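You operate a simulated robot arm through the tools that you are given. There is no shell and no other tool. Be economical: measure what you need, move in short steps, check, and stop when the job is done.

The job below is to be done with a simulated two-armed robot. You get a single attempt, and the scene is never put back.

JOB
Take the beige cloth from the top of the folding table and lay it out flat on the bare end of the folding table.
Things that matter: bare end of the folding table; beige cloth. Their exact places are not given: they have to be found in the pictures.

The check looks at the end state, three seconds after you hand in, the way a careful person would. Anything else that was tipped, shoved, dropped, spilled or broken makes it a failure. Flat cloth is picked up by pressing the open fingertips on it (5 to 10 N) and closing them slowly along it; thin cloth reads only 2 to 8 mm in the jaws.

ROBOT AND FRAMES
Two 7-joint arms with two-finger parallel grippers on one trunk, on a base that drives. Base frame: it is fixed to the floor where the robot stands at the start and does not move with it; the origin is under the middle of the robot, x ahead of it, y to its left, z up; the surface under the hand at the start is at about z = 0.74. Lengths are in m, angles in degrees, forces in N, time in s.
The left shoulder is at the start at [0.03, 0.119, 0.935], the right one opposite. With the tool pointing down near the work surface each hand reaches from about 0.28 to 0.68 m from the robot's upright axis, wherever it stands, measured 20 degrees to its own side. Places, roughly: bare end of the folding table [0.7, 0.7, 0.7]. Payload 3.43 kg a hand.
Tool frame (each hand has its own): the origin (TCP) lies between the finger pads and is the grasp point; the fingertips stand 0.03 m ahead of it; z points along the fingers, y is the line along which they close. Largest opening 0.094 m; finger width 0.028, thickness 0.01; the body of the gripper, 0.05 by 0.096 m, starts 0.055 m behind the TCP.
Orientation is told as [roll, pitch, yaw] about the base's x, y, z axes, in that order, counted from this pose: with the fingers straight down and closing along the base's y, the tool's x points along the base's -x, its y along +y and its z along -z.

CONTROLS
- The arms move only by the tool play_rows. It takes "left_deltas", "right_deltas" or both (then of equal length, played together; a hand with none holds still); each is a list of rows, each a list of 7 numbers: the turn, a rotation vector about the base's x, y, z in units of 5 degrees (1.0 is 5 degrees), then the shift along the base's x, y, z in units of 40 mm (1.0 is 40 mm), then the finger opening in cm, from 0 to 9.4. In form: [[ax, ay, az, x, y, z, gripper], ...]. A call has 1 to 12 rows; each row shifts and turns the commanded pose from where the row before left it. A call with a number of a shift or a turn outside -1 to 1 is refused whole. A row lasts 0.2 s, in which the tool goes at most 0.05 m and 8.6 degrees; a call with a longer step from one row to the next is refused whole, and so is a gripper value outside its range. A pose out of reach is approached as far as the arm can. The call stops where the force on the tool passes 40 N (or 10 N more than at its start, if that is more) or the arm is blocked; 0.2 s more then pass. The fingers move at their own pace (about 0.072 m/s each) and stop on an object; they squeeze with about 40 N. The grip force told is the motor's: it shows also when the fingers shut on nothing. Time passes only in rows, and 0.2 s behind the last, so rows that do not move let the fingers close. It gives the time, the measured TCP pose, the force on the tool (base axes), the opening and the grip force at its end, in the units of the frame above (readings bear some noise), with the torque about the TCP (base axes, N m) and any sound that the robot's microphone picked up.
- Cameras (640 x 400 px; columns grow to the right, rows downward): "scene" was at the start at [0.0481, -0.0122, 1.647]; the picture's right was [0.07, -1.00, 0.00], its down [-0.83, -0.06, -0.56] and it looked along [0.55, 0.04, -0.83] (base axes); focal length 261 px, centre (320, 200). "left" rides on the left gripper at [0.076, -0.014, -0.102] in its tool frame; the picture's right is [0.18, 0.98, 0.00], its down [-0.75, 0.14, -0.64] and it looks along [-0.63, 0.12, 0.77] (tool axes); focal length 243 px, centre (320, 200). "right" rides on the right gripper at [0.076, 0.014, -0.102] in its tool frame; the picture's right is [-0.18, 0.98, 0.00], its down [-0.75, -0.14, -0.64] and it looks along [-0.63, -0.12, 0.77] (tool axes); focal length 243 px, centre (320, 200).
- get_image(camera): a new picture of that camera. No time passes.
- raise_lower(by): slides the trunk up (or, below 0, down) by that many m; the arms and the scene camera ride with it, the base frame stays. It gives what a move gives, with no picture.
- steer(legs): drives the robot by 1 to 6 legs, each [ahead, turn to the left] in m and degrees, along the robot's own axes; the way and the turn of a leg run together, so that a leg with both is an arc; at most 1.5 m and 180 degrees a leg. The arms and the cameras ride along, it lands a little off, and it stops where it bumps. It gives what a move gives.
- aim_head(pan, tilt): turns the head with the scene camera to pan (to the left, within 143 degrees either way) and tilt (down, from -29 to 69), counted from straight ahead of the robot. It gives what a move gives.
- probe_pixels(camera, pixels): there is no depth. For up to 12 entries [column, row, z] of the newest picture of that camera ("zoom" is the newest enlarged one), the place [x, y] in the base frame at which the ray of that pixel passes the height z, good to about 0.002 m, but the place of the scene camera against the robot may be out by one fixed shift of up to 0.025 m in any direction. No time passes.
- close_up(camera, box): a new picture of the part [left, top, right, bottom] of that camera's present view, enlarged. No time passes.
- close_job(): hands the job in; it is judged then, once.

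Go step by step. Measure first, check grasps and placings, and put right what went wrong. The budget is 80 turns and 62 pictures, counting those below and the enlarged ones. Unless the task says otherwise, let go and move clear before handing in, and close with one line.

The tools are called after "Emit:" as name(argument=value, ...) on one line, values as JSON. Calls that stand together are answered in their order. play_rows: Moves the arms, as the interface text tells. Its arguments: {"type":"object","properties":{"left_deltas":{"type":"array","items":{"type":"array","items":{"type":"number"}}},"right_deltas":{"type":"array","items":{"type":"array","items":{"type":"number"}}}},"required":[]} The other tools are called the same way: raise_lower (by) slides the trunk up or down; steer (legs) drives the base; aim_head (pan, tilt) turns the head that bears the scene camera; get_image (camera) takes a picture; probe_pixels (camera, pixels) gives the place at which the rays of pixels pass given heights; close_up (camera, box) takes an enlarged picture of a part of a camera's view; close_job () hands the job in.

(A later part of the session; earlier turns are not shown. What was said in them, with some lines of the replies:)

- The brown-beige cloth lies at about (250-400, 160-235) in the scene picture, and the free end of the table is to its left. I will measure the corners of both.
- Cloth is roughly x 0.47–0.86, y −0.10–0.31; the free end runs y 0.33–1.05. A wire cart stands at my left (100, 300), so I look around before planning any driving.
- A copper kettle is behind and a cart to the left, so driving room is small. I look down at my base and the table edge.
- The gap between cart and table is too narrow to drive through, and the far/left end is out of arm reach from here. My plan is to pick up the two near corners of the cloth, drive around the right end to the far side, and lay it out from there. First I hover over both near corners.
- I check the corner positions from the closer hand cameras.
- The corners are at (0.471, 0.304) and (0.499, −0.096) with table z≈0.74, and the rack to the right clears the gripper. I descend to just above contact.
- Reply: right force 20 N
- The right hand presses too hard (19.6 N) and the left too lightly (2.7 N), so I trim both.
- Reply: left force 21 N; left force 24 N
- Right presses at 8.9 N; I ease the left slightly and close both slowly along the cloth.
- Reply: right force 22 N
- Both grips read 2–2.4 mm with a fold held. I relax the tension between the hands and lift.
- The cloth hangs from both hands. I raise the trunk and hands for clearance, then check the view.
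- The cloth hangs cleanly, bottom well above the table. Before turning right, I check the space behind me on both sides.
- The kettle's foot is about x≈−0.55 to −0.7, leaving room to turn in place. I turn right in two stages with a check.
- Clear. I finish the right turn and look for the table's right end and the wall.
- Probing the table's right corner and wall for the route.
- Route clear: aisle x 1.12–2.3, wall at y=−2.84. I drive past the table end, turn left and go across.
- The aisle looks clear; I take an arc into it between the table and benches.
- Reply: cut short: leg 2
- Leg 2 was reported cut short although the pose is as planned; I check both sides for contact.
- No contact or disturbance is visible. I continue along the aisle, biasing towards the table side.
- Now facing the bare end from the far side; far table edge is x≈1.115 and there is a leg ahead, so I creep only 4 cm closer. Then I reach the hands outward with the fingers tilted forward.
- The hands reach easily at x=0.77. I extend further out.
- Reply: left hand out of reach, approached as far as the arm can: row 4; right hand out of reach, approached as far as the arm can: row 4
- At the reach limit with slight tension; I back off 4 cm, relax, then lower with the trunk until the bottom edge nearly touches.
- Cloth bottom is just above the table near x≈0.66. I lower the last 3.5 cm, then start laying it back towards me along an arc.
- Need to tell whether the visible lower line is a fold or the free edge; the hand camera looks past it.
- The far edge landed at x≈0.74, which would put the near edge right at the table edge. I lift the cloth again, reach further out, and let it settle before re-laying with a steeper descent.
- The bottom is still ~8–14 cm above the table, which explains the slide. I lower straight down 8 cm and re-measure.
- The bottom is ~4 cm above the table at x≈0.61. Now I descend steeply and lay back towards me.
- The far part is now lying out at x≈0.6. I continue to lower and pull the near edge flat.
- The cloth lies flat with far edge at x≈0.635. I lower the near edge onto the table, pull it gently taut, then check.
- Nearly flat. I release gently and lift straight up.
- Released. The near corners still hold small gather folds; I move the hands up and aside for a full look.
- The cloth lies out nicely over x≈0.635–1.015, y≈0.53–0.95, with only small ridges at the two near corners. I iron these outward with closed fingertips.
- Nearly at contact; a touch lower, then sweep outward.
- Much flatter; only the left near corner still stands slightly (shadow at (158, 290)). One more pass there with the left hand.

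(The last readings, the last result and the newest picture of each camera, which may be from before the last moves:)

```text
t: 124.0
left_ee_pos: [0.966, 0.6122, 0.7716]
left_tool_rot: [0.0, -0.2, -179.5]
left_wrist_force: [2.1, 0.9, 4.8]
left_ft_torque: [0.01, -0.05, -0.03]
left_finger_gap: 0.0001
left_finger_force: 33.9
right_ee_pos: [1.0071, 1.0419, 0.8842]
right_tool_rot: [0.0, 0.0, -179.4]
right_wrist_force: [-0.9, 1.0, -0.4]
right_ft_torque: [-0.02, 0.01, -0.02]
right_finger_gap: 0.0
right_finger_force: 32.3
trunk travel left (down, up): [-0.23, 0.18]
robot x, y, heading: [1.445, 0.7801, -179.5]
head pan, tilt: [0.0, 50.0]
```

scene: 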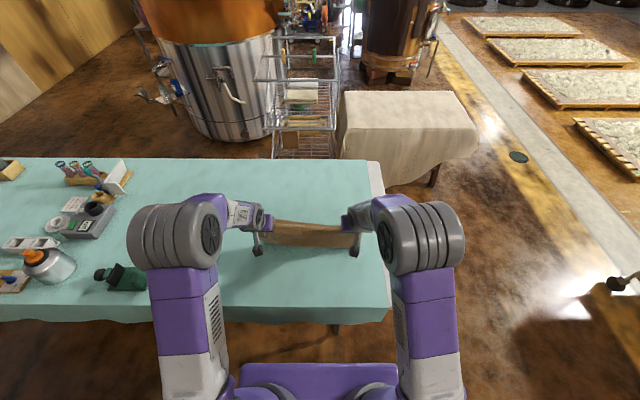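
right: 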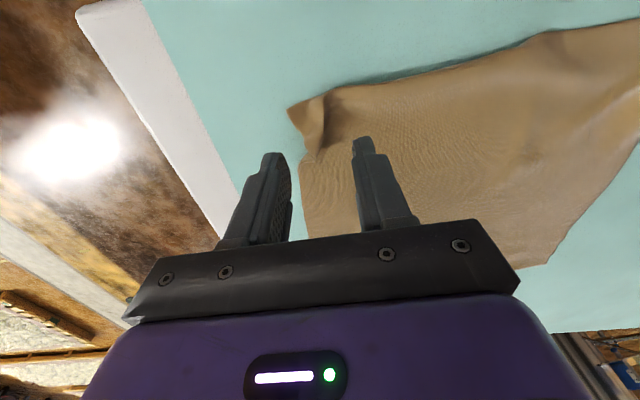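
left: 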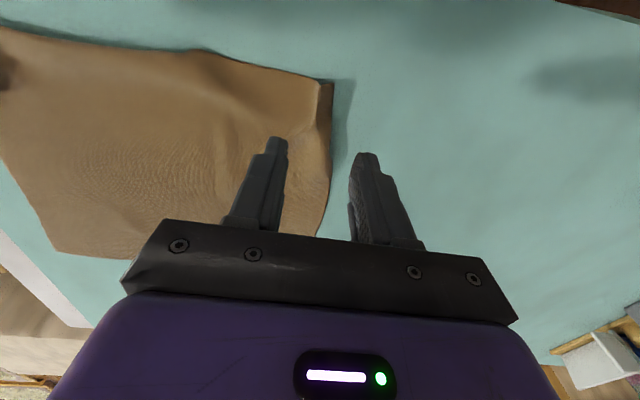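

Emit:
play_rows(left_deltas=[[0, 0, 0, 0, -0.3, 0, 0], [0, 0, 0, 0, -0.3, 0, 0], [0, 0, 0, 0, -0.3, 0, 0], [0, 0, 0, 0, -0.3, 0, 0], [0, 0, 0, 0, -0.3, 0, 0], [0, 0, 0, 0, -0.3, 0, 0], [0, 0, 0, 0, -0.3, 0.05, 0], [0, 0, 0, 0, -0.3, 0.2, 0], [0, 0, 0, 0.3, -0.6, 0.9, 0], [0, 0, 0, 0.3, -0.6, 0.9, 0], [0, 0, 0, 0.3, -0.6, 0.9, 0], [0, 0, 0, 0, 0, 0, 0]])

Emit:
close_up(camera="scene", box=[210, 180, 418, 310])

Emit:
get_image(camera="scene")

```text
t: 126.6
left_ee_pos: [1.002, 0.4443, 0.8899]
left_tool_rot: [0.0, -0.1, -179.5]
left_wrist_force: [-1.0, 0.6, 0.3]
left_ft_torque: [0.01, -0.01, -0.02]
left_finger_gap: 0.0
left_finger_force: 33.4
right_ee_pos: [1.0066, 1.0417, 0.8839]
right_tool_rot: [0.1, 0.0, -179.4]
right_wrist_force: [0.2, -0.5, 0.7]
right_ft_torque: [0.01, -0.02, 0.0]
right_finger_gap: 0.0001
right_finger_force: 32.7
trunk travel left (down, up): [-0.23, 0.18]
robot x, y, heading: [1.4453, 0.7795, -179.5]
head pan, tilt: [0.0, 50.0]
```

```text
3.08 times, centred on (314, 245) of scene
```

zoom: 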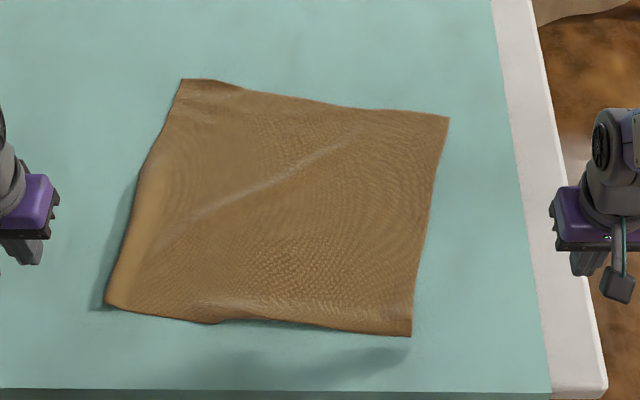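

```text
10 pictures are left
```

scene: 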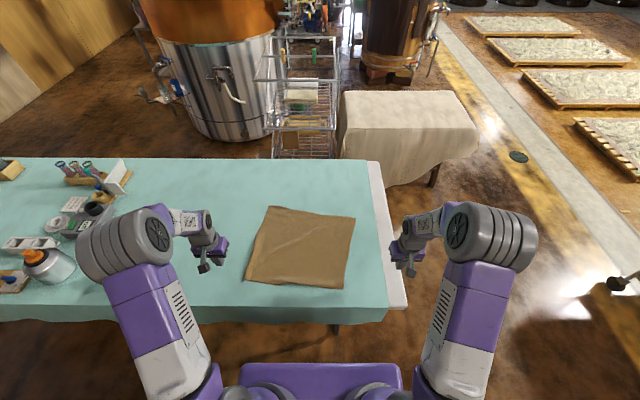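

The drag turned the cloth about 10°, still flat and on the bare end, but its left edge stands slightly. I measure it and just press that edge down, without dragging.

Emit:
probe_pixels(camera="zoom", pixels=[[182, 80, 0.74], [448, 117, 0.74], [411, 335, 0.74], [107, 303, 0.74], [140, 190, 0.74], [125, 240, 0.75], [215, 322, 0.74]])

Emit:
get_image(camera="left")

```text
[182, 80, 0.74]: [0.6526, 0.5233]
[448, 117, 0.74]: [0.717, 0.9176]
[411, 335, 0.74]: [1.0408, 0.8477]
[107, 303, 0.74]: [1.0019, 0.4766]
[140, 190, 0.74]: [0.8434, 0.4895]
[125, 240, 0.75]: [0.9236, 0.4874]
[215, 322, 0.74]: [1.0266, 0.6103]
```

```text
9 pictures are left
```

left: 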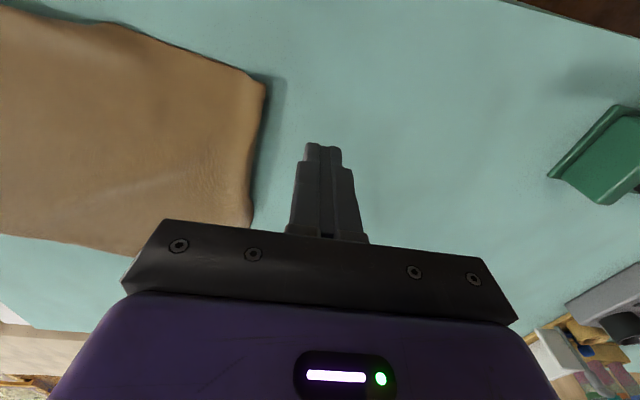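

Emit:
play_rows(left_deltas=[[0, 0, 0, -0.4, 0.8, 0, 0], [0, 0, 0, -0.4, 0.7, 0, 0], [0, 0, 0, 0, 0, -0.95, 0], [0, 0, 0, 0, 0, -0.95, 0], [0, 0, 0, 0, 0, -0.85, 0], [0, 0, 0, 0, 0, -0.2, 0], [0, 0, 0, 0, 0, 0, 0], [0, 0, 0, 0, 0, 0.95, 0], [0, 0, 0, 0, 0, 0.95, 0], [0, 0, 0, 0, -0.8, 0.8, 0], [0, 0, 0, 0, -0.9, 0.5, 0]])

Emit:
close_up(camera="scene", box=[210, 180, 418, 310])

```text
t: 129.0
left_ee_pos: [0.9693, 0.434, 0.899]
left_tool_rot: [0.0, 0.1, -179.5]
left_wrist_force: [-0.3, -0.3, 0.1]
left_ft_torque: [0.04, -0.01, 0.0]
left_finger_gap: 0.0
left_finger_force: 33.5
right_ee_pos: [1.0087, 1.0404, 0.8838]
right_tool_rot: [0.0, 0.0, -179.3]
right_wrist_force: [0.3, -0.4, 0.4]
right_ft_torque: [0.01, -0.02, -0.01]
right_finger_gap: 0.0
right_finger_force: 33.2
trunk travel left (down, up): [-0.23, 0.18]
robot x, y, heading: [1.4458, 0.7819, -179.9]
head pan, tilt: [0.0, 50.0]
```

```text
3.08 times, centred on (314, 245) of scene
```

zoom: 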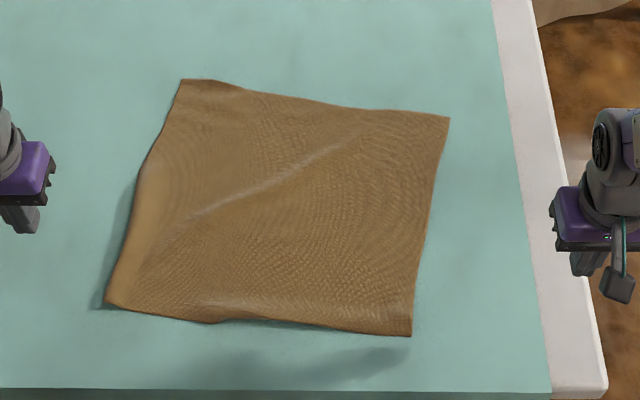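

The cloth is spread flat, fully on the bare end (x 0.65–1.04, y 0.48–0.92), with nothing else disturbed. I draw both hands clear and take a last look.

Emit:
play_rows(left_deltas=[[0, 0, 0, 0, 0, 1, 0], [0, 0, 0, 0, 0, 1, 0], [0, 0, 0, 0, 0, 1, 0], [0, 0, 0, 0, 0, 0, 0], [0, 0, 0, 0, 0, 0, 0]], right_deltas=[[0, 0, 0, 0, 0, 1, 0], [0, 0, 0, 0, 0, 1, 0], [0, 0, 0, 0, 0, 1, 0], [0, 0, 0, 0, 0, 0, 0], [0, 0, 0, 0, 0, 0, 0]])

Emit:
get_image(camera="scene")

```text
t: 130.2
left_ee_pos: [0.9695, 0.4351, 1.0191]
left_tool_rot: [0.1, 0.0, -179.5]
left_wrist_force: [0.4, 0.6, -0.8]
left_ft_torque: [-0.01, 0.01, 0.01]
left_finger_gap: 0.0
left_finger_force: 33.1
right_ee_pos: [1.0103, 1.0418, 1.0039]
right_tool_rot: [0.0, 0.0, -179.4]
right_wrist_force: [0.5, -0.1, -0.2]
right_ft_torque: [-0.01, 0.02, -0.03]
right_finger_gap: 0.0
right_finger_force: 33.0
trunk travel left (down, up): [-0.23, 0.18]
robot x, y, heading: [1.448, 0.7846, -179.8]
head pan, tilt: [0.0, 50.0]
```

```text
7 pictures are left
```

scene: 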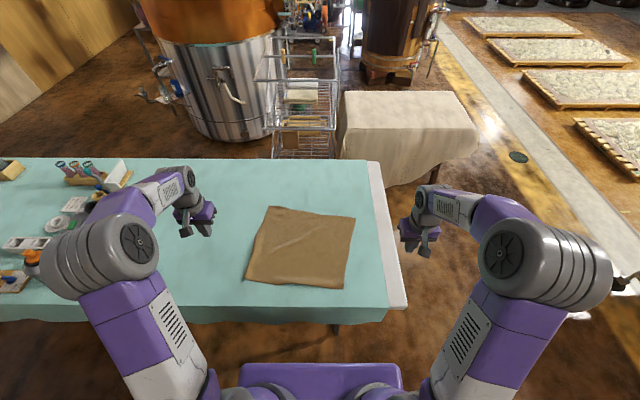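

The last picture shows the cloth lying flat at (245–355, 207–290) on the bare end, with both hands clear, so I hand in.

Emit:
close_job()

```text
The job is handed in.
```

The beige cloth is spread out on the bare end of the folding table, turned about 10° with faint ripples and one side edge slightly raised, and I saw nothing else disturbed.
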